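You operate a simulated robot arm through the tools that you are given. There is no shell and no other tool.

You run a simulated robot arm. Do the job below in one go: nothing can be reset, and whatever is moved stays where it is left.

JOB
Bring the air up to 7 bar and open the rack valve.
Fine: main valve open first; empty the filter bowl and shut its valve before the rack valve opens; the other outlets stay.
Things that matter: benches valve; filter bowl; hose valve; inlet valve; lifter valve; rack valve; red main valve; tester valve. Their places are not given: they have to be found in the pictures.

It is judged by the outcome, as a careful person would: the job done as asked, and still so three seconds after it is handed in. It fails if anything else is knocked over, pushed out of place, dropped, spilled or broken.

ROBOT AND FRAMES
A 7-joint arm with a two-finger parallel gripper, fixed in place. Base frame: the origin is on the floor under the middle of its stand, x ahead of it, y to its left, z up. Units: m, degrees, N and s.
With the tool pointing down near the work surface it reaches from about 0.28 to 0.84 m from the base axis. Its first joint turns from -166.0 to 166.0 degrees. Payload 3.43 kg.
Tool frame: the origin (TCP) lies between the finger pads and is the grasp point; the fingertips stand 0.034 m ahead of it; z points along the fingers, y is the line along which they close. The gripper opens to 0.128 m. The fingers are 0.024 m wide and 0.012 m thick; the gripper's body (0.048 by 0.13 m) begins 0.096 m behind the TCP.
Orientation is that of the tool frame in the base frame, as a unit quaternion [w, x, y, z]. With the fingers straight down and closing along the base's y, the tool's x points along the base's -x, its y along +y and its z along -z.

CONTROLS
- The arm moves only by the tool send_rows. Its argument "rows" is a list of rows, each a list of 3 entries, a list of its own where there are three numbers: the shift along the tool's x, y, z in m, then the turn, a rotation vector about the tool's x, y, z in degrees, then the finger opening in m, from 0 to 0.128. In form: [[[x, y, z], [wx, wy, wz], claw], ...]. A call has 1 to 20 rows; each row is the pose to reach, as a shift and turn from the pose commanded when the call began, along the tool's axes at that moment. Rows are played at 5 a second. More than 0.05 m and 8.6 degrees between two rows, or a gripper value outside its range, and nothing of the call is played. A pose out of reach is approached as far as the arm can. The call stops where the force on the tool passes 40 N (or 10 N more than at its start, if that is more) or the arm is blocked; 0.2 s more then pass. The fingers move at their own pace (about 0.153 m/s each) and stop on an object; they squeeze with about 35 N. The grip force told is the motor's: it shows also when the fingers shut on nothing. Time passes only in rows, and 0.2 s behind the last, so rows that repeat a pose let the fingers close. The reply holds the time, the measured pose of the TCP, the force on the tool along the base axes, the opening and the grip force, in the units named above and with some noise, with the torque about the TCP (base axes, N m) and any sound that the robot's microphone picked up.
- Cameras (640 x 400 px; columns grow to the right, rows downward): "scene" is fixed at [0.0495, -0.6504, 1.6994]; the picture's right is [0.31, -0.95, 0.00], its down [-0.81, -0.26, -0.53] and it looks along [0.50, 0.16, -0.85] (base axes); focal length 325 px, centre (320, 200). "wrist" rides on the gripper at [0.076, -0.011, -0.16] in the tool frame; the picture's right is [0.15, 0.99, 0.00], its down [-0.88, 0.13, -0.46] and it looks along [-0.45, 0.07, 0.89] (tool axes); focal length 234 px, centre (320, 200).
- capture(camera): a new picture of that camera. The clock stands still meanwhile.
- probe_pixels(camera, pixels): for up to 12 pixels [column, row] of the newest picture of that camera ("zoom" is the newest enlarged one), the place [x, y, z] in the base frame of the surface seen there, good to about 0.002 m. The clock stands still meanwhile.
- zoom(camera, box): a new picture of the part [left, top, right, bottom] of that camera's present view, enlarged. The clock stands still meanwhile.
- close_job(): hands the job in; it is judged then, once.

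Open the gripper and draw the arm clear of the work before you hand the job in, unless the task says otherwise.

The tools are called after "Request:" as a command line: name --argument value ..., lists and objects as JSON in quotes. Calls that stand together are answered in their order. send_rows: Moves the arm, as the interface text tells. Its arguments: {"type":"object","properties":{"rows":{"type":"array","items":{"type":"array"}}},"required":["rows"]} The other tools are called the same way: capture (camera) takes a picture; probe_pixels (camera, pixels) gives the place of the surface under pixels of a picture; zoom (camera, box) takes an enlarged picture of a part of a camera's view; close_job () hands the job in.

At the start:

```text
clock: 0.0
tool_pos: [0.2459, -0.4004, 1.3349]
tool_rot: [0.0, 0.0, 1.0, 0.0]
contact_force: [0.3, 0.2, -0.2]
torque: [0.0, 0.0, 0.03]
opening: 0.128
finger_force: 0.1
```

scene: 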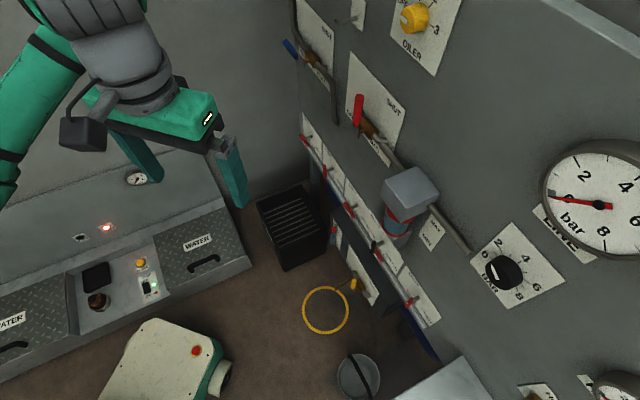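
wrist: 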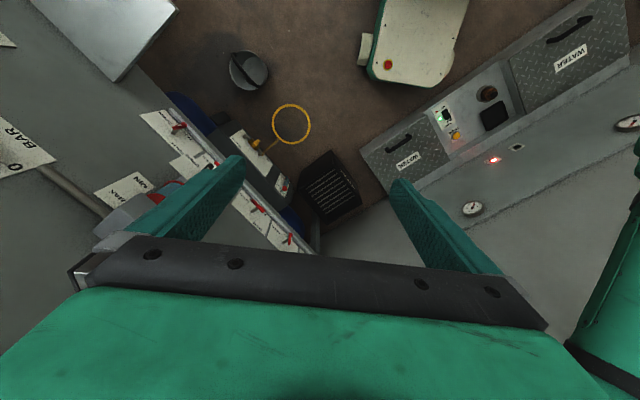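

The scene shows a panel with a red lever at about (358,108), a regulator knob at (503,273), a gauge at (597,205), and a row of small red valves from (305,138) to (412,303). I'll zoom in on these parts to read the labels.

Request:
zoom --camera "scene" --box '[280, 60, 440, 160]'

Request:
zoom --camera "scene" --box '[280, 130, 440, 230]'

Request:
zoom --camera "scene" --box '[340, 200, 500, 300]'

Request:
zoom --camera "scene" --box '[300, 230, 460, 330]'

Request:
zoom --camera "scene" --box '[440, 130, 640, 330]'

Request:
zoom --camera "scene" --box '[260, 0, 460, 120]'

Request:
zoom --camera "scene" --box '[440, 300, 640, 400]'

```text
4.00 times, centred on (360, 110) of scene
```

zoom: 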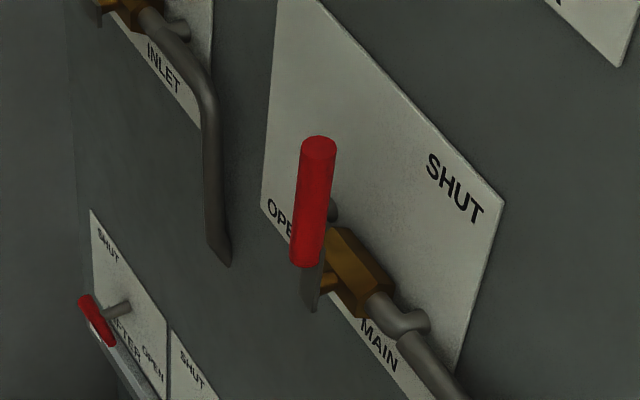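

```text
4.00 times, centred on (360, 180) of scene
```

zoom: 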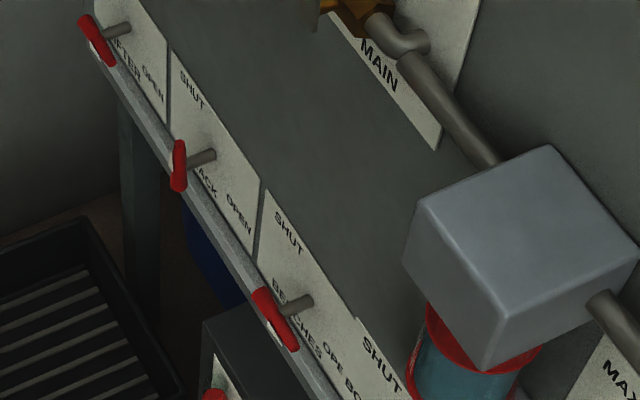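

```text
4.00 times, centred on (420, 250) of scene
```

zoom: 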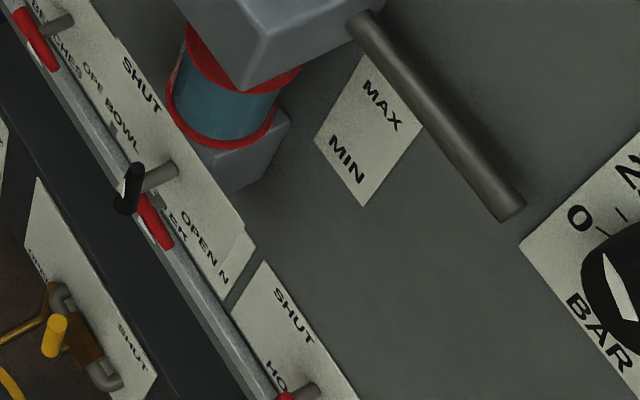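

```text
4.00 times, centred on (380, 280) of scene
```

zoom: 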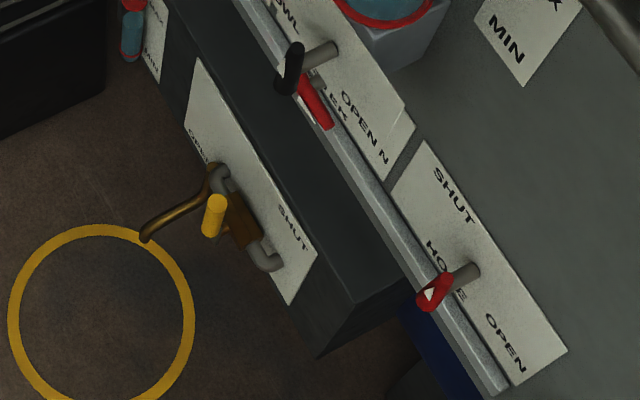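

```text
2.00 times, centred on (540, 230) of scene
```

zoom: 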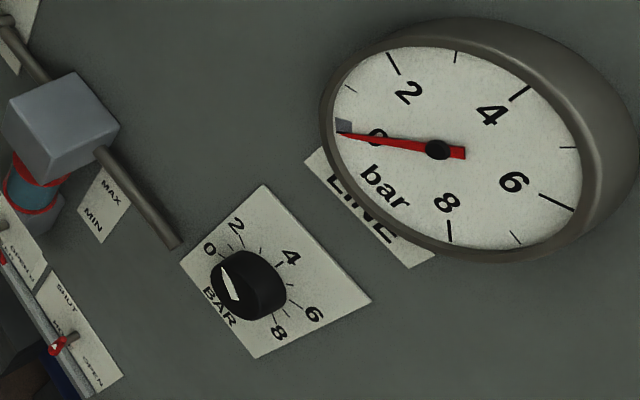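

```text
3.20 times, centred on (360, 60) of scene
```

zoom: 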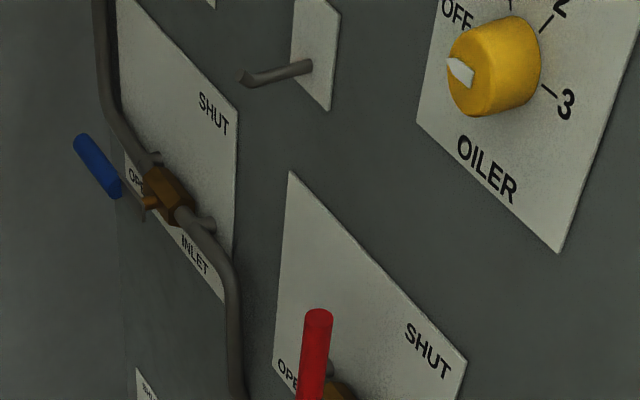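

```text
3.20 times, centred on (540, 350) of scene
```

zoom: 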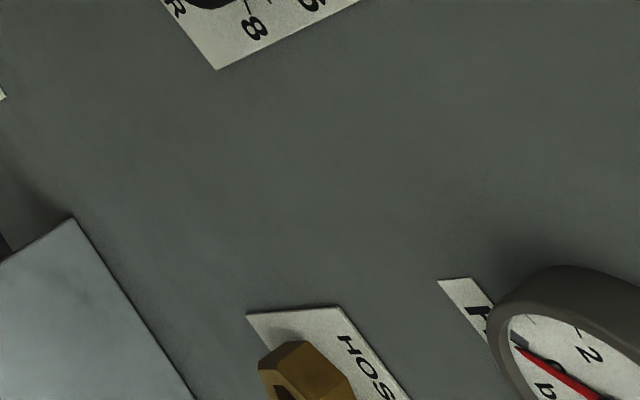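

I see an INLET valve (blue lever at about (292,50)), the MAIN valve (red lever at (358,108)), the filter at (408,195), the BAR knob at (503,273), and the LINE gauge. I'll probe places on the panel to learn its plane and the valve positions.

Request:
probe_pixels --camera "scene" --pixels '[[475, 160], [400, 60], [470, 340], [358, 96], [356, 124], [366, 126], [503, 265], [510, 275], [408, 185], [397, 222], [597, 205], [290, 48]]'

Request:
probe_pixels --camera "scene" --pixels '[[304, 139], [325, 171], [348, 210], [373, 246], [379, 257], [409, 303], [353, 284], [325, 310], [360, 378], [290, 230], [450, 385], [560, 390]]'

```text
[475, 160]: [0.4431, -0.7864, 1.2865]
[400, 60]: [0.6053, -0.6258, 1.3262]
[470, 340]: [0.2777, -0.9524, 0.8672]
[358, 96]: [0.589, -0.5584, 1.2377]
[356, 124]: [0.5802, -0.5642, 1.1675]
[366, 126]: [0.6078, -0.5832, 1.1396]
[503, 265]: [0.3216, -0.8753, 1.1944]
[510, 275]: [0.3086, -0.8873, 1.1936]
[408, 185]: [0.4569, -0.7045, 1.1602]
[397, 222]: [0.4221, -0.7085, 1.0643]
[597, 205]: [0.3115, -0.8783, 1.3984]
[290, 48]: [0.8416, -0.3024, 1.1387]
```

```text
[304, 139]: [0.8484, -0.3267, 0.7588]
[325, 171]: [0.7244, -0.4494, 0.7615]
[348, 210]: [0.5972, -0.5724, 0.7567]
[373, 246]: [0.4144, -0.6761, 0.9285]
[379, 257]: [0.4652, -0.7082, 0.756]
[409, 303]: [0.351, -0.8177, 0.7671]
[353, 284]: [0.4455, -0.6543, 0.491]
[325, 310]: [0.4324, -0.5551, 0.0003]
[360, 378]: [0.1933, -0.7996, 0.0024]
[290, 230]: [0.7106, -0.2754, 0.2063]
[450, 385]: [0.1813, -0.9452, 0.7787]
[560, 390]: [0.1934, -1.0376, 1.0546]
```

The panel plane is x − y ≈ 1.230, so it is vertical and its normal points along (−0.707, 0.707, 0) toward the robot. The tool is about 0.41 m off it, so I'll turn the tool in place to point at the panel and look at it with the wrist camera.

Request:
send_rows --rows '[[[0, 0, 0], [2.9, -7.1, 2.9], 0.128], [[0, 0, 0], [5.9, -14.2, 5.9], 0.128], [[0, 0, 0], [8.8, -21.2, 8.8], 0.128], [[0, 0, 0], [11.7, -28.3, 11.7], 0.128], [[0, 0, 0], [14.7, -35.4, 14.7], 0.128], [[0, 0, 0], [17.6, -42.5, 17.6], 0.128], [[0, 0, 0], [20.5, -49.5, 20.5], 0.128], [[0, 0, 0], [23.5, -56.6, 23.5], 0.128], [[0, 0, 0], [26.4, -63.7, 26.4], 0.128], [[0, 0, 0], [29.3, -70.8, 29.3], 0.128], [[0, 0, 0], [32.3, -77.8, 32.3], 0.128], [[0, 0, 0], [35.2, -84.9, 35.2], 0.128], [[0, 0, 0], [35.2, -84.9, 35.2], 0.128]]'

Request:
capture --camera "wrist"

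Request:
capture --camera "scene"

```text
clock: 2.8
tool_pos: [0.2587, -0.4693, 1.3524]
tool_rot: [0.64, 0.266, 0.667, -0.273]
contact_force: [0.1, 0.5, -0.3]
torque: [0.02, -0.02, -0.01]
opening: 0.128
finger_force: 0.1
out of reach, approached as far as the arm can: row 10, 11, 12, 13
```

```text
taken
```

wrist: 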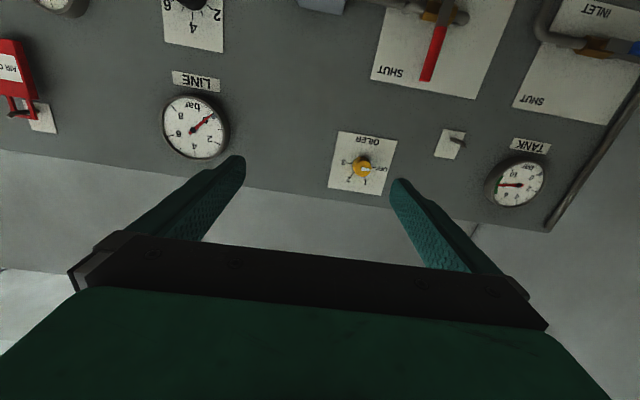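

```text
taken
```

scene: 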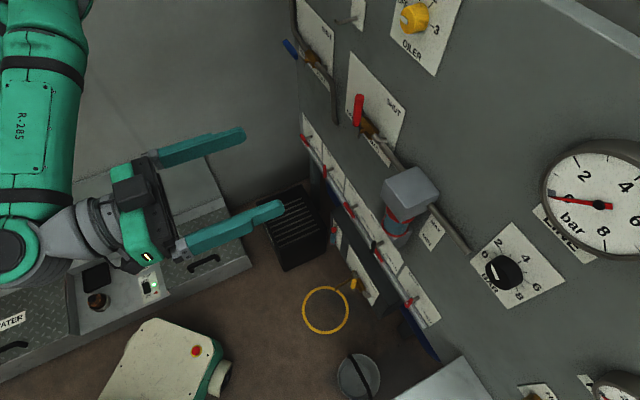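

The inverted wrist picture shows the red MAIN lever at (433,55) standing at SHUT and the blue INLET lever off to the side of its SHUT mark. The arm was slightly out of reach in this fold, so I'll go lower and look at the rest of the panel.

Request:
send_rows --rows '[[[0.045, 0, 0], [0, 0, 0], 0.128], [[0.09, 0, 0], [0, 0, 0], 0.128], [[0.135, 0, 0], [0, 0, 0], 0.128], [[0.18, 0, 0], [0, 0, 0], 0.128], [[0.225, 0, 0], [0, 0, 0], 0.128], [[0.27, 0, 0], [0, 0, 0], 0.128], [[0.315, 0, 0.01], [0, 0, 0], 0.128], [[0.35, 0, 0.02], [0, 0, 0], 0.128], [[0.35, 0, 0.02], [0, 0, 0], 0.128]]'

Request:
capture --camera "wrist"

Request:
capture --camera "scene"

```text
clock: 4.8
tool_pos: [0.2926, -0.5249, 1.0424]
tool_rot: [0.653, 0.271, 0.654, -0.27]
contact_force: [0.2, 0.1, 0.7]
torque: [-0.01, 0.03, 0.03]
opening: 0.1279
finger_force: 0.0
out of reach, approached as far as the arm can: row 1, 2, 3, 4, 5, 6, 7, 8, 9
```

```text
taken
```

wrist: 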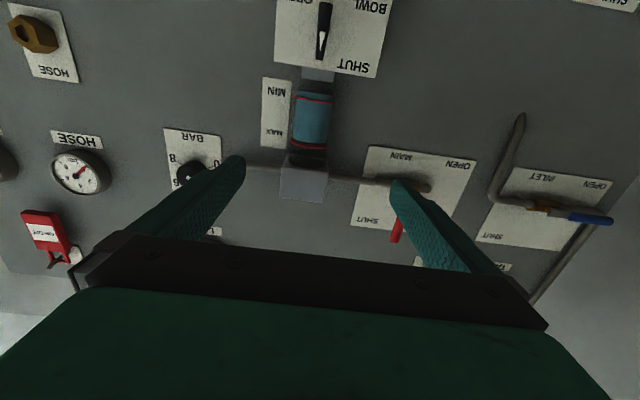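

```text
taken
```

scene: 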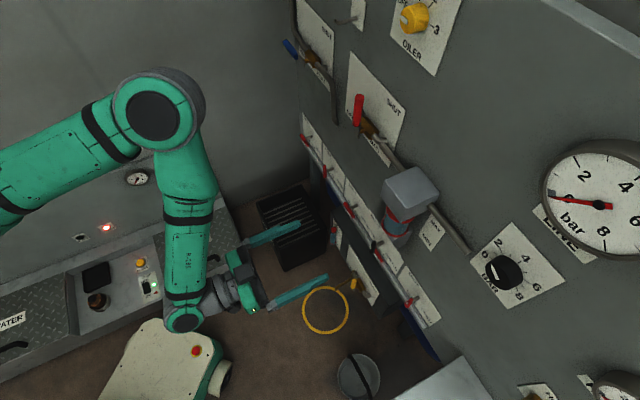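

The wrist picture now shows the BOWL valve with its black lever at (323,30), the filter at (313,120) and the MAIN plate with OPEN at (455,165) and SHUT at (375,220). I'll zoom for details.

Request:
zoom --camera "wrist" --box '[240, 0, 400, 100]'

Request:
zoom --camera "wrist" --box '[240, 60, 400, 220]'

Request:
zoom --camera "wrist" --box '[340, 130, 500, 250]'

Request:
zoom --camera "wrist" --box '[0, 110, 260, 280]'

Request:
zoom --camera "wrist" --box '[470, 100, 640, 260]'

```text
4.00 times, centred on (320, 50) of wrist
```

zoom: 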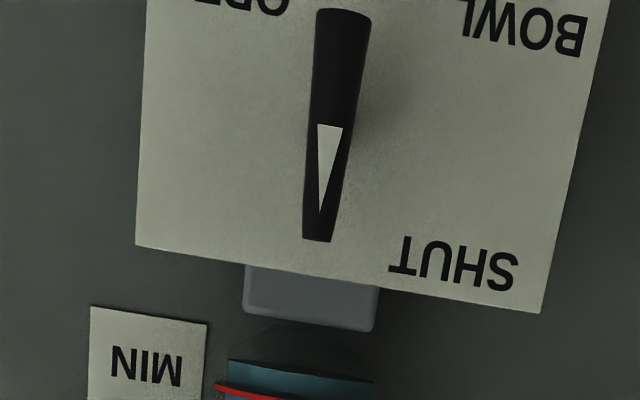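

```text
2.50 times, centred on (320, 140) of wrist
```

zoom: 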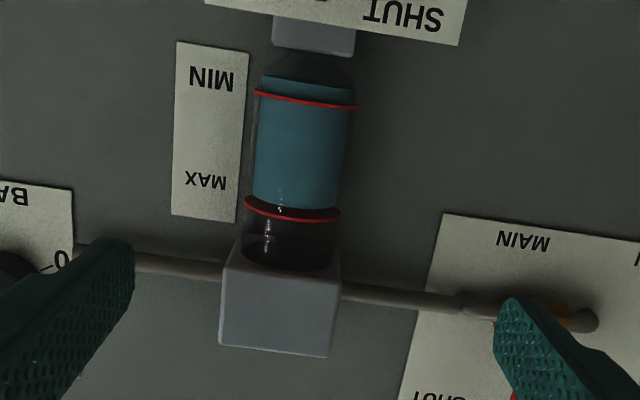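

```text
3.33 times, centred on (420, 190) of wrist
```

zoom: 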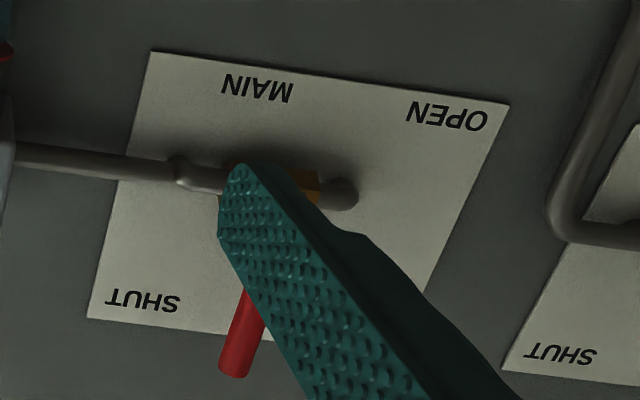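

```text
2.35 times, centred on (130, 195) of wrist
```

zoom: 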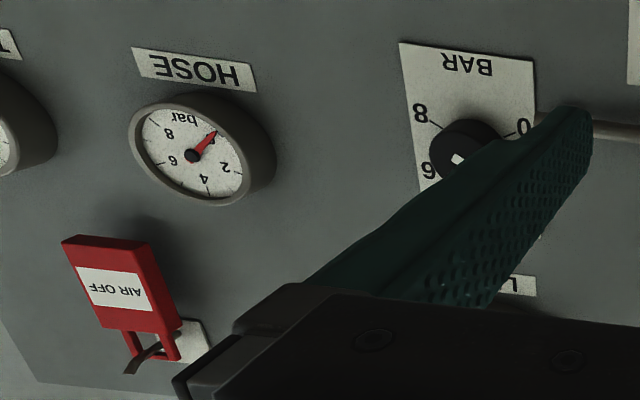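

```text
2.50 times, centred on (555, 180) of wrist
```

zoom: 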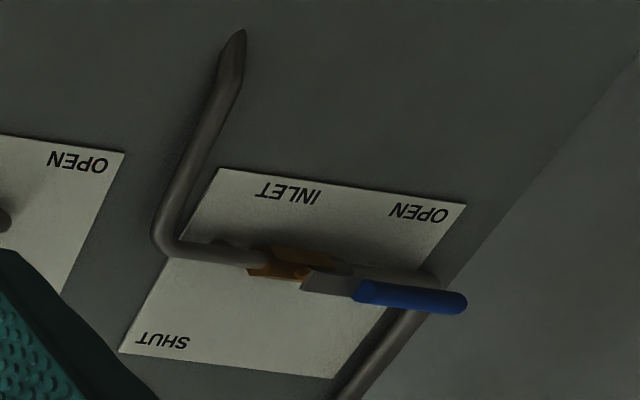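

INLET already stands at OPEN, and MAIN stands upright at SHUT and opens toward the left. The BOWL lever is upright at SHUT, and the bowl is full up to MAX. I'll move a little toward the panel to check how commanded and measured poses relate.

Request:
send_rows --rows '[[[0, 0, 0.04], [0, 0, 0], 0.128], [[0, 0, 0.08], [0, 0, 0], 0.128], [[0, 0, 0.08], [0, 0, 0], 0.128]]'

```text
clock: 5.6
tool_pos: [0.3358, -0.5874, 1.0546]
tool_rot: [0.652, 0.269, 0.657, -0.266]
contact_force: [0.3, -0.5, 0.0]
torque: [-0.01, 0.0, -0.03]
opening: 0.1281
finger_force: 0.0
out of reach, approached as far as the arm can: row 1, 2, 3
```

The commanded pose restarts from the reached one, and the limit appears to be the wrist joint when the tool is level and close in. Pitching the tool down should ease that and bring the wrist camera level, so I'll do that while lowering to see the lower valve row.

Request:
send_rows --rows '[[[0.02, 0.015, -0.01], [0, 6, 0], 0.128], [[0.05, 0.03, -0.02], [0, 12, 0], 0.128], [[0.08, 0.05, -0.03], [0, 18, 0], 0.128], [[0.11, 0.07, -0.04], [0, 24, 0], 0.128], [[0.14, 0.09, -0.05], [0, 30, 0], 0.128], [[0.17, 0.1, -0.06], [0, 33, 0], 0.128], [[0.17, 0.1, -0.06], [0, 33, 0], 0.128]]'

Request:
capture --camera "wrist"

Request:
capture --camera "scene"

```text
clock: 7.2
tool_pos: [0.3615, -0.4754, 0.8858]
tool_rot: [0.44, 0.335, 0.814, -0.179]
contact_force: [0.3, -0.2, 0.1]
torque: [0.0, -0.02, 0.02]
opening: 0.1279
finger_force: 0.1
```

```text
taken
```

wrist: 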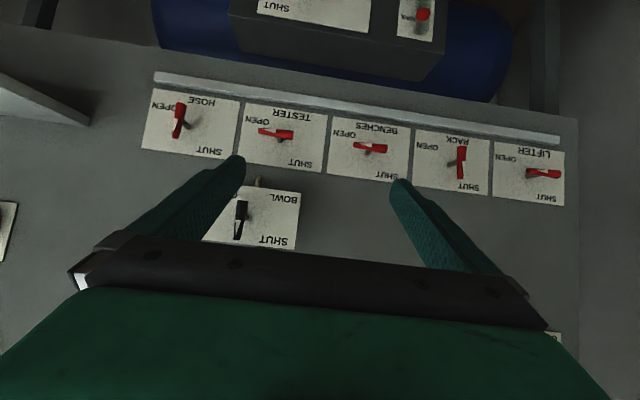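

```text
taken
```

scene: 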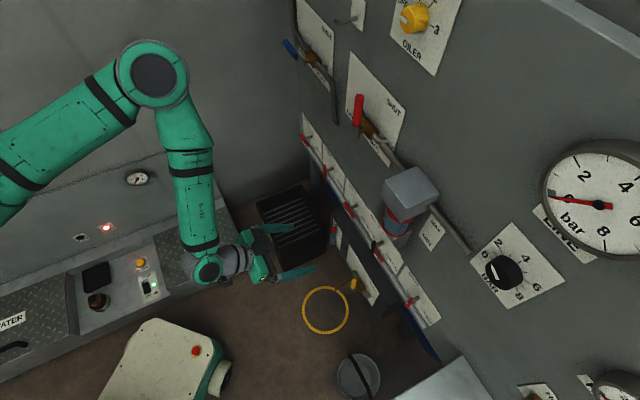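

The wrist camera now sees the whole lower row from HOSE at (180,120) to LIFTER at (543,172), plus the BOWL valve at (240,215). I'll zoom in on their lever states.

Request:
zoom --camera "wrist" --box '[130, 80, 330, 200]'

Request:
zoom --camera "wrist" --box '[380, 100, 580, 220]'

Request:
zoom --camera "wrist" --box '[200, 160, 320, 250]'

Request:
zoom --camera "wrist" --box '[140, 0, 540, 100]'

Request:
zoom --camera "wrist" --box '[320, 100, 440, 200]'

```text
3.20 times, centred on (230, 140) of wrist
```

zoom: 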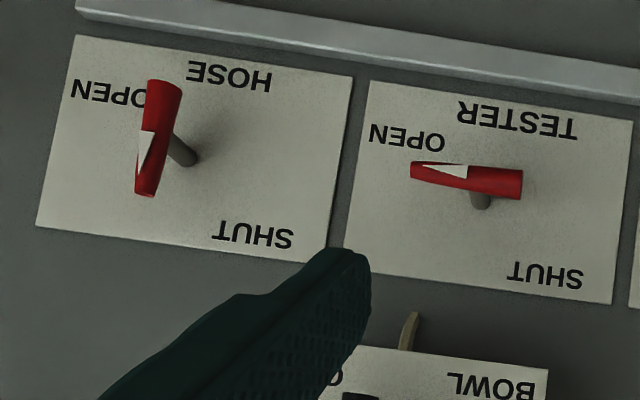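

```text
3.20 times, centred on (480, 160) of wrist
```

zoom: 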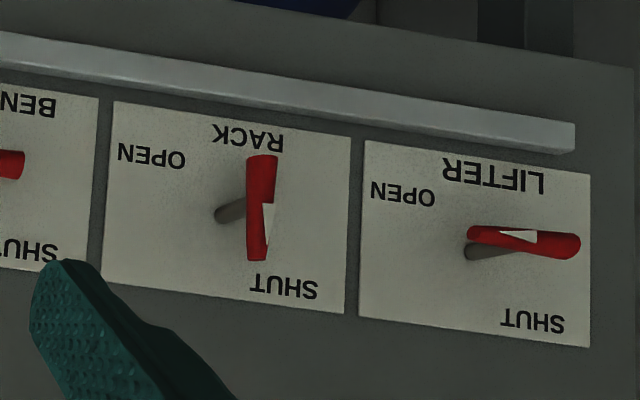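

```text
4.44 times, centred on (260, 205) of wrist
```

zoom: 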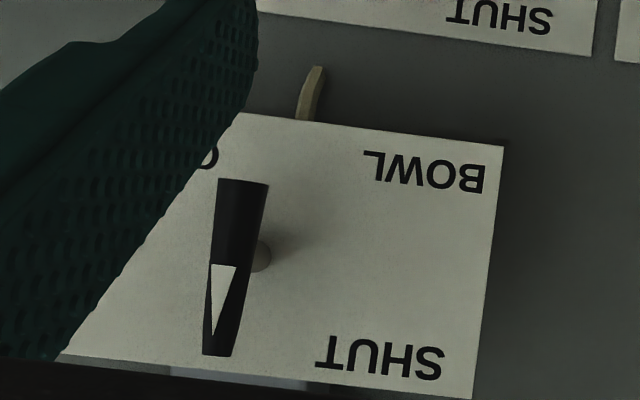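

```text
1.60 times, centred on (340, 50) of wrist
```

zoom: 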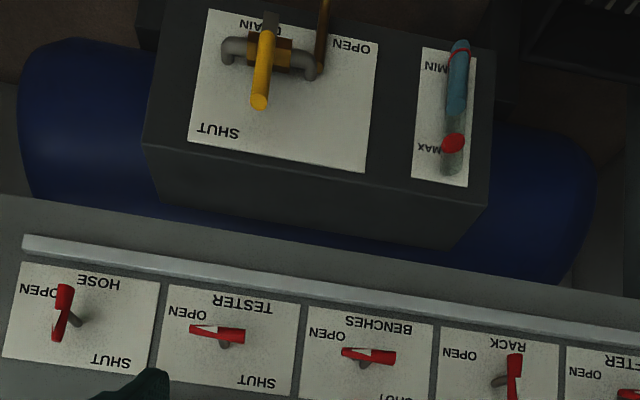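

```text
4.00 times, centred on (380, 150) of wrist
```

zoom: 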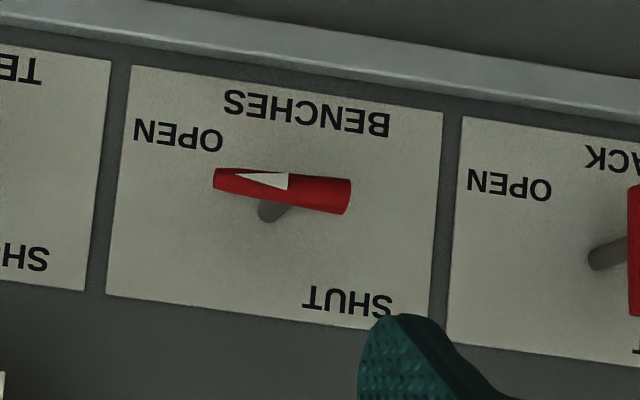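

RACK's and HOSE's triangles point up at SHUT, while TESTER, BENCHES and LIFTER point right at OPEN; the BOWL triangle points up at SHUT. I'll probe the RACK lever, its stub and the plate on a fresh zoom.

Request:
zoom --camera "wrist" --box '[380, 100, 540, 200]'

```text
4.00 times, centred on (460, 150) of wrist
```

zoom: 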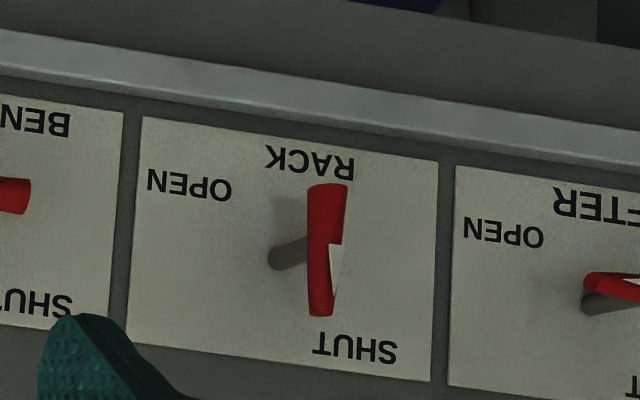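

The RACK lever runs from (327,186) to (320,314) in this zoom, with its stub at (285,257). I'll probe the lever, plate corners and rail.

Request:
probe_pixels --camera "zoom" --pixels '[[327, 192], [325, 220], [322, 250], [320, 280], [319, 308], [336, 250], [312, 250], [275, 258], [146, 122], [434, 375], [300, 80], [350, 350]]'

Request:
zoom --camera "wrist" --box '[190, 160, 310, 250]'

```text
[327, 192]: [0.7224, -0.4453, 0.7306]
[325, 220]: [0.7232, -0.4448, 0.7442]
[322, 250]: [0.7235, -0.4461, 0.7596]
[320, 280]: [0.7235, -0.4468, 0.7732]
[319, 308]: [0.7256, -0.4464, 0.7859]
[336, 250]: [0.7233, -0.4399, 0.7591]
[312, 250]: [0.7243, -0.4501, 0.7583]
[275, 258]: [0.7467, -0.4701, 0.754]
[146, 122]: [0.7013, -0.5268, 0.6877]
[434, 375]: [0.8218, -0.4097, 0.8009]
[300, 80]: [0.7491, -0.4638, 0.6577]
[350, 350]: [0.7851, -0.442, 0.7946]
```

```text
4.44 times, centred on (250, 205) of wrist
```

zoom: 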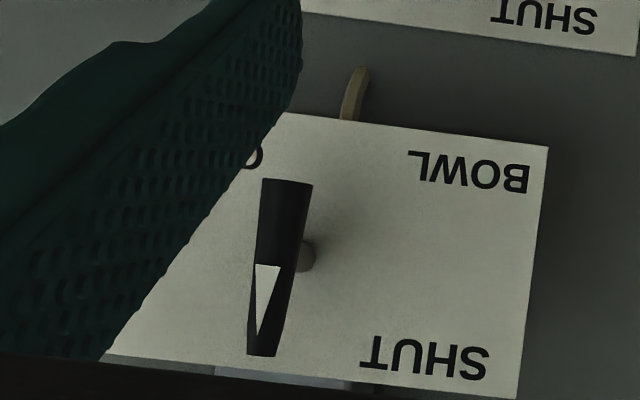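

RACK's bar is centred at about (0.7235, -0.446, 0.759), 0.043 m off the panel, spanning z 0.728–0.790. In the new zoom the BOWL lever runs from (287,185) to (262,352), and I'll probe it, its stub, the spout and the bench tops nearby.

Request:
probe_pixels --camera "zoom" --pixels '[[285, 190], [280, 220], [272, 262], [264, 300], [262, 345], [308, 258], [356, 85], [347, 112], [300, 115], [510, 390], [540, 152], [260, 385]]'

Request:
probe_pixels --camera "scene" --pixels '[[100, 240], [205, 255], [140, 263], [30, 330], [150, 340], [290, 200], [225, 220], [137, 178], [240, 150], [190, 350], [300, 290], [230, 380]]'

```text
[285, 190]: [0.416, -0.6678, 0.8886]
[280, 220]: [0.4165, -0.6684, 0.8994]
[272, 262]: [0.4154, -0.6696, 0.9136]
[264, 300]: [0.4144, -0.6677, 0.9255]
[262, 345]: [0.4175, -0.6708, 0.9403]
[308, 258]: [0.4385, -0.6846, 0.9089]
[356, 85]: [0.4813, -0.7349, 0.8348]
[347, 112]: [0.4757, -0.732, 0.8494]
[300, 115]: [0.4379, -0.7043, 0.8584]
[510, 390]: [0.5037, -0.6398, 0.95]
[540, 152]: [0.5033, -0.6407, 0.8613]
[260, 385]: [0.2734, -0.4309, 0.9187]
```

```text
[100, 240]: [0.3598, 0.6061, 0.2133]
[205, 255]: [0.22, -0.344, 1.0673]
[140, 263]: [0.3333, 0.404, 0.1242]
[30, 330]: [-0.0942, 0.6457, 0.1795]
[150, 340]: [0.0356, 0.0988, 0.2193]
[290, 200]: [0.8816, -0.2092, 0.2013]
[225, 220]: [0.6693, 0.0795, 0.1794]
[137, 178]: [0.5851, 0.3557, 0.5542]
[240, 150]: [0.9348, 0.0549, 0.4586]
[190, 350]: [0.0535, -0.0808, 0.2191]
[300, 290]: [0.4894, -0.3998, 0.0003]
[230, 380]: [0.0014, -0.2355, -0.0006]
```

The BOWL lever is centred near (0.4155, -0.669, 0.914), about 0.10 m off the panel, and its plate stands 0.06 m out. I'll probe the arm's own links in the scene picture, to learn its shape and where its shoulder is.

Request:
probe_pixels --camera "scene" --pixels '[[152, 80], [100, 115], [50, 145], [15, 170], [5, 200], [190, 140], [190, 200], [205, 270], [235, 262], [263, 270], [205, 365], [232, 375]]'

Request:
zoom --camera "scene" --box '[0, 0, 320, 400]'

```text
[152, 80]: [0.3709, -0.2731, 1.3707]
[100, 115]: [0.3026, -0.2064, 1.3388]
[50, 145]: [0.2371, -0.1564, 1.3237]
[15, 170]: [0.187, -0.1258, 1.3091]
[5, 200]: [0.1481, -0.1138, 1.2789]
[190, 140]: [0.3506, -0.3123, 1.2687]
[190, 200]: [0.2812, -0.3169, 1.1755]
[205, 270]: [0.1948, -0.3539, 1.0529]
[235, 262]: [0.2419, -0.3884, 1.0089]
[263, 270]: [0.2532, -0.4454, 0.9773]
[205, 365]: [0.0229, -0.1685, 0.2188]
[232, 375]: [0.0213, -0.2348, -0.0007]
```

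```text
1.00 times, centred on (160, 200) of scene (not enlarged: the box is as wide or as high as the picture)
```

zoom: 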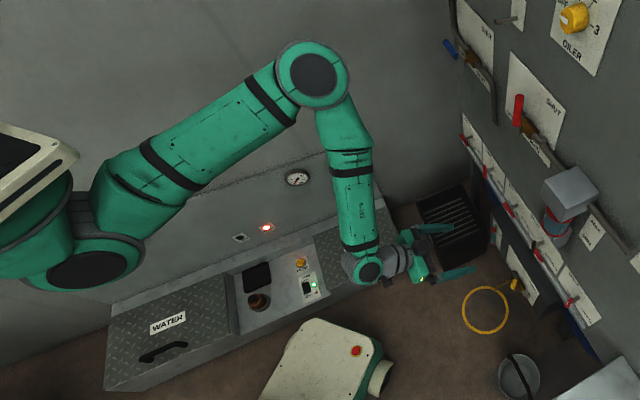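

The shoulder sits near z≈1.2, so I now understand the "too close" limits. Next I'll close the fingers and rise to a level pose in front of the MAIN valve, about 0.16 m off the panel, to measure the lever closely.

Request:
send_rows --rows '[[[-0.028, 0.003, -0.004], [0, -3.33, 0], 0.08], [[-0.056, 0.006, -0.009], [0, -6.66, 0], 0.04], [[-0.085, 0.009, -0.013], [0, -10, 0], 0.0], [[-0.113, 0.012, -0.018], [0, -13.3, 0], 0.0], [[-0.141, 0.015, -0.022], [0, -16.6, 0], 0.0], [[-0.169, 0.018, -0.026], [0, -20, 0], 0.0], [[-0.197, 0.021, -0.031], [0, -23.3, 0], 0.0], [[-0.226, 0.024, -0.035], [0, -26.6, 0], 0.0], [[-0.254, 0.027, -0.04], [0, -30, 0], 0.0], [[-0.282, 0.03, -0.044], [0, -33.3, 0], 0.0], [[-0.282, 0.03, -0.044], [0, -33.3, 0], 0.0]]'

Request:
capture --camera "wrist"

Request:
capture --camera "scene"

```text
clock: 9.8
tool_pos: [0.416, -0.5733, 1.0783]
tool_rot: [0.639, 0.256, 0.684, -0.242]
contact_force: [0.0, 0.8, 0.0]
torque: [0.02, 0.02, 0.0]
opening: 0.0
finger_force: 32.8
out of reach, approached as far as the arm can: row 1, 2, 3, 4, 5, 6, 7, 8, 9, 10, 11
stopped in row 11: the arm was blocked; the commanded pose is now the measured one
```

```text
taken
```

wrist: 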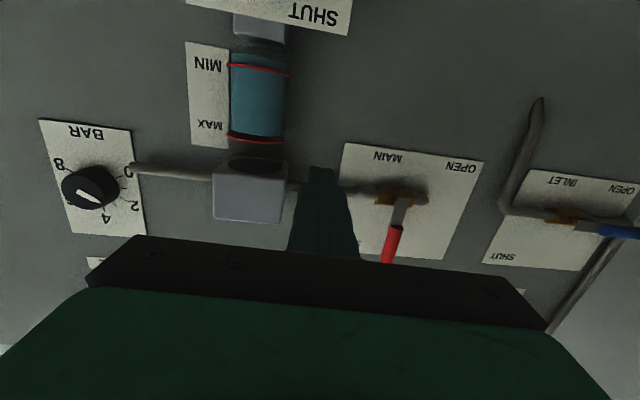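

```text
taken
```

scene: 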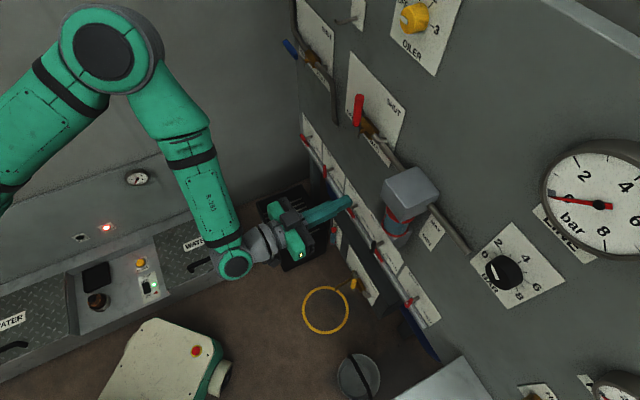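

The tool ended at (0.416, -0.573, 1.078), blocked by a wrist bend limit, as the forearm hangs steeply. I'll measure shoulder, elbow and wrist positions in the widened scene view, so that I can plan reachable poses.

Request:
zoom --camera "scene" --box '[0, 0, 320, 400]'

```text
1.00 times, centred on (160, 200) of scene (not enlarged: the box is as wide or as high as the picture)
```

zoom: 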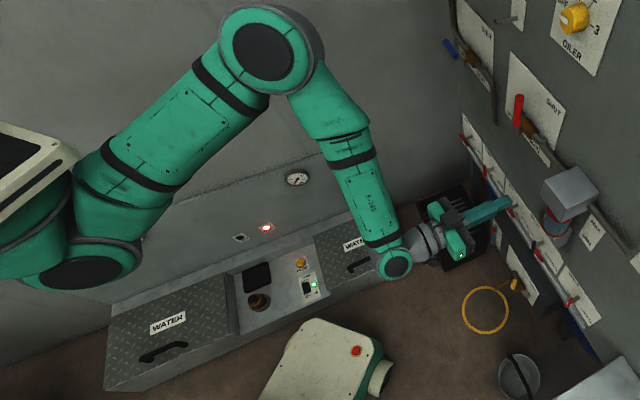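

In this widened view the shoulder cap is at (85,272), the elbow cap at (262,50) and the wrist cap at (397,265). I'll probe them.

Request:
probe_pixels --camera "zoom" --pixels '[[85, 272], [262, 50], [397, 265], [430, 240], [455, 245], [465, 215], [360, 190], [345, 115], [40, 170], [150, 160]]'

```text
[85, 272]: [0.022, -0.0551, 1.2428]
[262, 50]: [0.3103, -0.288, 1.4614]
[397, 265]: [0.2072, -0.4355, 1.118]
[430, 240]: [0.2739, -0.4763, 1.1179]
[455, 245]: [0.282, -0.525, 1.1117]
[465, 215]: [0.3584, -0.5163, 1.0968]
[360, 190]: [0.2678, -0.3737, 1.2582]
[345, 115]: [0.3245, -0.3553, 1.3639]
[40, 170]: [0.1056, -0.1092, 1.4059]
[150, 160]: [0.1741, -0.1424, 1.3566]
```

The arm seems to run into a wrist limit when the tool is level this far from the panel; nearer the panel or pitched down it is fine. From here the MAIN lever shows at (392,243), so I'll zoom and probe it, and the BAR knob at (90,188) too.

Request:
zoom --camera "wrist" --box '[340, 180, 440, 270]'

```text
4.44 times, centred on (390, 225) of wrist
```

zoom: 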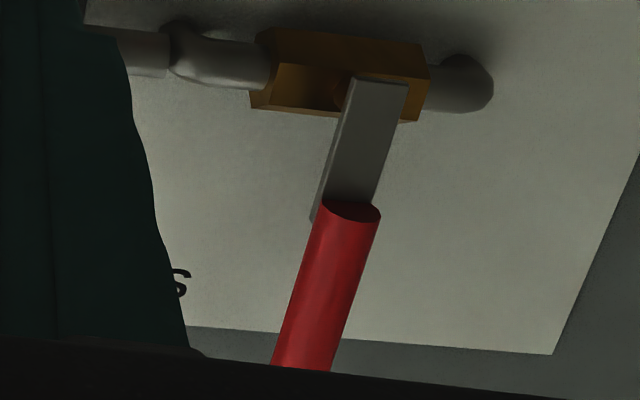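

The MAIN lever strip starts at (380,85) on the brass body and the red handle runs from (345,212) to (300,365). I'll probe these points.

Request:
probe_pixels --camera "zoom" --pixels '[[385, 90], [365, 130], [350, 185], [345, 230], [325, 290], [303, 360], [375, 225], [315, 225], [300, 60], [400, 60], [470, 85], [500, 200]]'

Request:
zoom --camera "wrist" --box '[30, 100, 190, 260]'

```text
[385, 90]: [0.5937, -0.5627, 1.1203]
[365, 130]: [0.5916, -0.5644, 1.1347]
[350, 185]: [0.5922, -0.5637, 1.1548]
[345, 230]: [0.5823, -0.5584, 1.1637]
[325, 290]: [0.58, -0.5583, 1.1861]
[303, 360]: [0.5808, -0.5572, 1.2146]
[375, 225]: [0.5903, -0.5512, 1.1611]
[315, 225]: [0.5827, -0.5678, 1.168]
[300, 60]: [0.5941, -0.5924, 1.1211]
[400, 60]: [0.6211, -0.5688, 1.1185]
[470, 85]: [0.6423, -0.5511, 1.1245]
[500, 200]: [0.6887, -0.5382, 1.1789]
```

```text
2.50 times, centred on (110, 180) of wrist
```

zoom: 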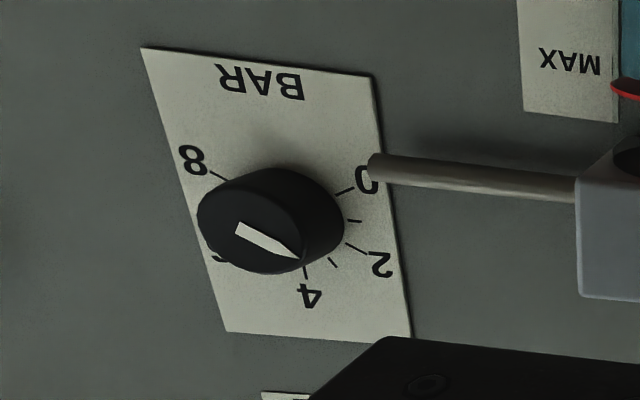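

The MAIN lever pivots at about u=−0.02, z=1.12, and its red handle (z 1.162–1.24) stands about 0.055 m off the panel. I'll go to a pose just right of the handle, pitched 25° down and still 0.17 m off the panel, with fingers closed.

Request:
send_rows --rows '[[[-0.023, 0.0154, -0.0005], [0.6, 3.5, 0.2], 0.0], [[-0.046, 0.0308, -0.001], [1.2, 7.1, 0.4], 0.0], [[-0.069, 0.0462, -0.0015], [1.8, 10.6, 0.6], 0.0], [[-0.091, 0.0617, -0.002], [2.4, 14.1, 0.8], 0.0], [[-0.114, 0.0771, -0.0025], [3.0, 17.7, 1.0], 0.0], [[-0.137, 0.0925, -0.003], [3.6, 21.2, 1.2], 0.0], [[-0.137, 0.0925, -0.003], [3.6, 21.2, 1.2], 0.0]]'

Request:
capture --camera "wrist"

Request:
capture --camera "scene"

```text
clock: 11.4
tool_pos: [0.4788, -0.5079, 1.2057]
tool_rot: [0.485, 0.32, 0.785, -0.212]
contact_force: [-1.2, -0.8, 1.0]
torque: [0.06, -0.01, 0.04]
opening: 0.0003
finger_force: 33.5
```

```text
taken
```

wrist: 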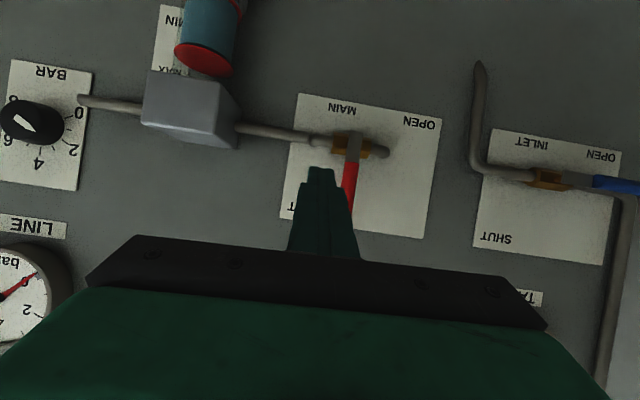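

```text
taken
```

scene: 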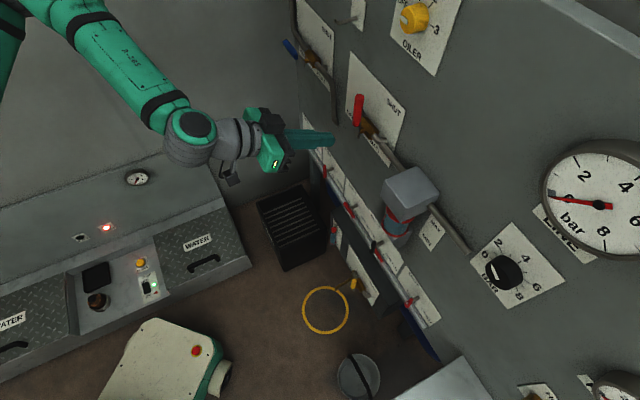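

The pose is reached without limits at (0.479, -0.508, 1.206); the finger at (320,175) lies just right of the red lever in the wrist view. I'll advance to 0.066 m off the panel beside the handle.

Request:
send_rows --rows '[[[-0.018, 0.001, 0.03], [0, 0, 0], 0.0], [[-0.036, 0.001, 0.06], [0, 0, 0], 0.0], [[-0.0545, 0.001, 0.0914], [0, 0, 0], 0.0], [[-0.0545, 0.001, 0.0914], [0, 0, 0], 0.0]]'

Request:
capture --camera "wrist"

Request:
zoom --camera "scene" --box '[280, 50, 440, 150]'

```text
clock: 12.4
tool_pos: [0.558, -0.5839, 1.2326]
tool_rot: [0.501, 0.322, 0.776, -0.206]
contact_force: [0.4, -0.9, -0.1]
torque: [-0.02, -0.01, 0.03]
opening: 0.0
finger_force: 33.6
```

```text
taken
```

wrist: 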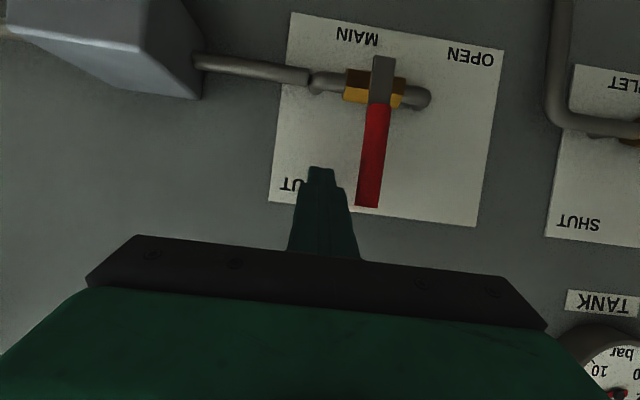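

```text
4.00 times, centred on (360, 100) of scene
```

zoom: 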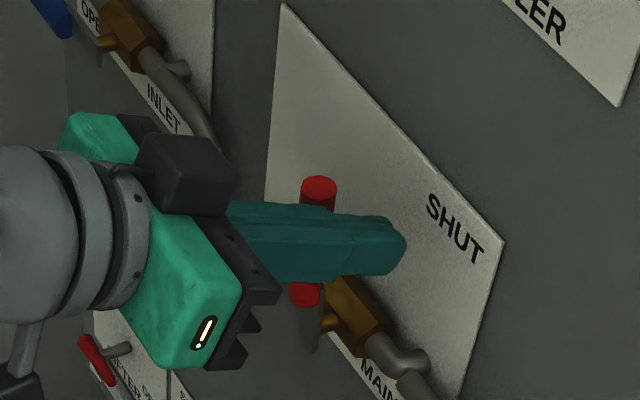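

The finger now lies to the right of the red handle with no contact, its tip at about z=1.23. I'll lower it 2 cm and push the handle leftward along its arc, first to about 45°.

Request:
send_rows --rows '[[[0.0091, 0, 0.0041], [0, 0, 0], 0.0], [[0.0191, 0, 0.0086], [0, 0, 0], 0.0], [[0.0191, 0.01, 0.0086], [0, 0, 0], 0.0], [[0.0191, 0.017, 0.0086], [0, 0, 0], 0.0], [[0.0173, 0.0275, 0.0078], [0, 0, 0], 0.0], [[0.0164, 0.038, 0.0074], [0, 0, 0], 0.0], [[0.0169, 0.049, 0.0076], [0, 0, 0], 0.0], [[0.0182, 0.06, 0.0082], [0, 0, 0], 0.0], [[0.0214, 0.0715, 0.0097], [0, 0, 0], 0.0], [[0.0255, 0.0824, 0.0115], [0, 0, 0], 0.0]]'

Request:
capture --camera "wrist"

Request:
zoom --camera "scene" --box '[280, 50, 440, 150]'

```text
clock: 14.6
tool_pos: [0.6159, -0.5221, 1.2062]
tool_rot: [0.501, 0.322, 0.777, -0.207]
contact_force: [0.1, 0.4, -0.2]
torque: [-0.02, 0.02, 0.02]
opening: 0.0001
finger_force: 33.3
```

```text
taken
```

wrist: 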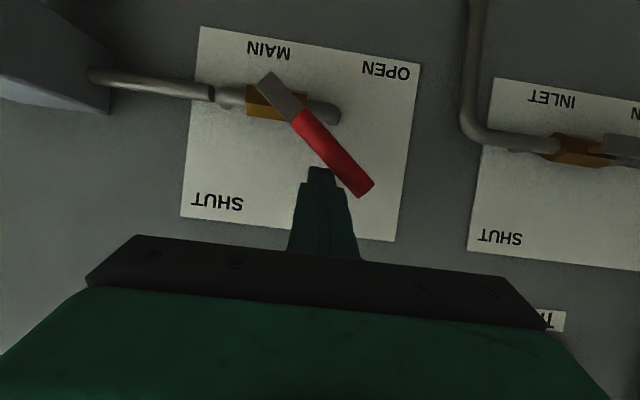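

```text
4.00 times, centred on (360, 100) of scene
```

zoom: 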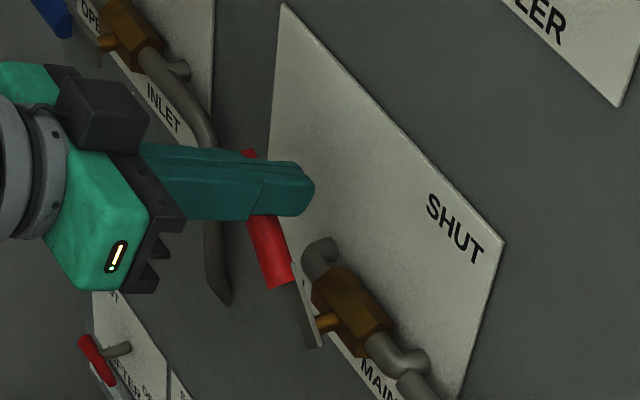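

The lever has turned to about 45° with little force. I'll continue along the arc down to horizontal at OPEN.

Request:
send_rows --rows '[[[0.0059, 0.0101, 0.0027], [0, 0, 0], 0.0], [[0.0128, 0.0196, 0.0058], [0, 0, 0], 0.0], [[0.0214, 0.0281, 0.0097], [0, 0, 0], 0.0], [[0.031, 0.0356, 0.014], [0, 0, 0], 0.0], [[0.0421, 0.0411, 0.019], [0, 0, 0], 0.0], [[0.0538, 0.0446, 0.0243], [0, 0, 0], 0.0], [[0.0592, 0.0456, 0.0267], [0, 0, 0], 0.0], [[0.0592, 0.0456, 0.0267], [0, 0, 0], 0.0]]'

Request:
capture --camera "wrist"

Request:
zoom --camera "scene" --box '[280, 50, 440, 150]'

```text
clock: 16.1
tool_pos: [0.6475, -0.492, 1.156]
tool_rot: [0.508, 0.322, 0.771, -0.21]
contact_force: [1.2, -2.3, 4.9]
torque: [-0.09, -0.06, -0.03]
opening: 0.0
finger_force: 33.2
stopped in row 7: the force on the tool passed its limit at 46 N (the readings are from after the stop); the commanded pose is now the measured one
```

```text
taken
```

wrist: 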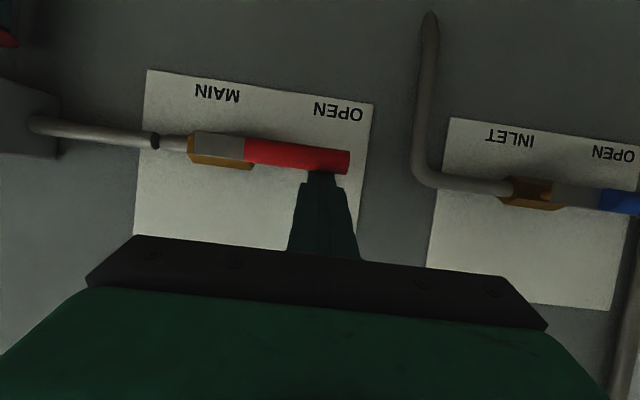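

```text
4.00 times, centred on (360, 100) of scene
```

zoom: 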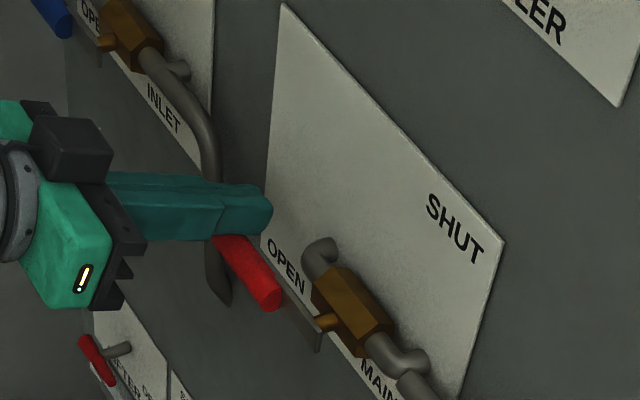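

The MAIN lever is against its stop at OPEN and horizontal. I'll lift the finger off, draw back about 0.12 m, and then look at the LINE gauge.

Request:
send_rows --rows '[[[-0.0184, 0, -0.0079], [0, 0, 0], 0.0], [[-0.003, 0, -0.0446], [0, 0, 0], 0.0], [[0.013, 0, -0.081], [0, 0, 0], 0.0], [[0.029, 0, -0.118], [0, 0, 0], 0.0], [[0.029, 0, -0.118], [0, 0, 0], 0.0]]'

Request:
capture --camera "scene"

Request:
zoom --camera "scene" --box '[440, 130, 640, 330]'

Request:
zoom --camera "scene" --box '[460, 220, 580, 310]'

```text
clock: 17.3
tool_pos: [0.5603, -0.4066, 1.1771]
tool_rot: [0.505, 0.324, 0.772, -0.21]
contact_force: [-0.7, 0.8, 0.6]
torque: [0.01, -0.03, -0.02]
opening: 0.0
finger_force: 33.4
```

```text
taken
```

scene: 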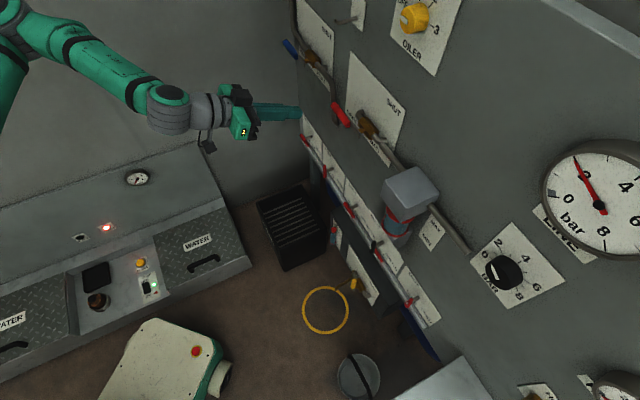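

```text
2.00 times, centred on (540, 230) of scene
```

zoom: 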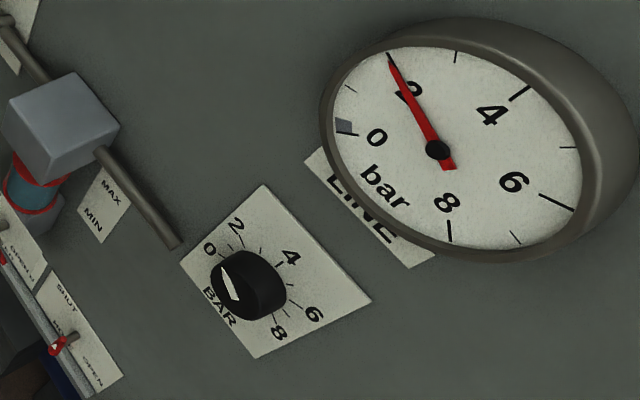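

```text
4.44 times, centred on (520, 265) of scene
```

zoom: 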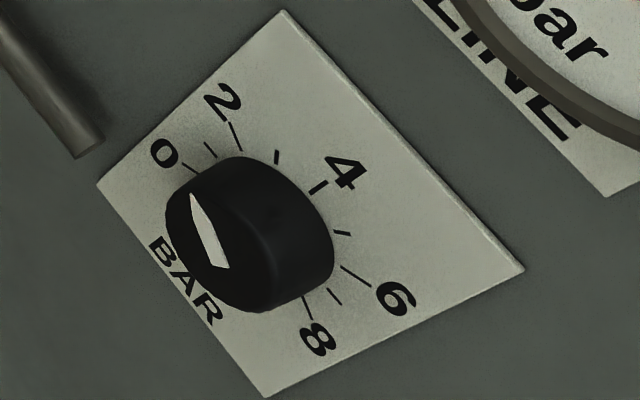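

The LINE gauge now reads 2 bar, matching the knob's pointer at 2, so the main valve works. I'll probe the dial ticks and knob in this zoom to compute the turn needed to 7.

Request:
probe_pixels --camera "zoom" --pixels '[[188, 166], [236, 136], [318, 187], [355, 276], [308, 308], [333, 296], [191, 198], [222, 265], [207, 232], [170, 215], [240, 290], [290, 230]]'

Request:
probe_pixels --camera "scene" --pixels '[[384, 186], [390, 200], [414, 215], [410, 170], [438, 200], [395, 235], [420, 190], [400, 240], [468, 250], [440, 215], [597, 205], [560, 210]]'

```text
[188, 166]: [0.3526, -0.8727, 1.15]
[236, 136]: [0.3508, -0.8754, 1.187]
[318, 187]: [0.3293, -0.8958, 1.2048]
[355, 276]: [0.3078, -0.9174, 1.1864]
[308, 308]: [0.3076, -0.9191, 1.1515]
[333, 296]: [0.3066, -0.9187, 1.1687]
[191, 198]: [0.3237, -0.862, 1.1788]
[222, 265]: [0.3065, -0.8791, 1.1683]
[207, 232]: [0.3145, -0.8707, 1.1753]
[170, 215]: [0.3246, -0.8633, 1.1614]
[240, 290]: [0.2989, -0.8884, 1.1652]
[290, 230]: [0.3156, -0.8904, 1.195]
```

```text
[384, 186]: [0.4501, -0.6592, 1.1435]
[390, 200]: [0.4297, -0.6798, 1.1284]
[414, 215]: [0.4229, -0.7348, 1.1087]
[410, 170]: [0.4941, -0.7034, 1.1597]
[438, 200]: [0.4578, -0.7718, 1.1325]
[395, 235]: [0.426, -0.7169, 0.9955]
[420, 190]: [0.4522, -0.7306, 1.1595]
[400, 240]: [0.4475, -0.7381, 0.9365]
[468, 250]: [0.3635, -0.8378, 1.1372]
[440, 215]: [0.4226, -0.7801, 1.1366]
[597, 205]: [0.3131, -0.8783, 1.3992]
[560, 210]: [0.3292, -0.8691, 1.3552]
```

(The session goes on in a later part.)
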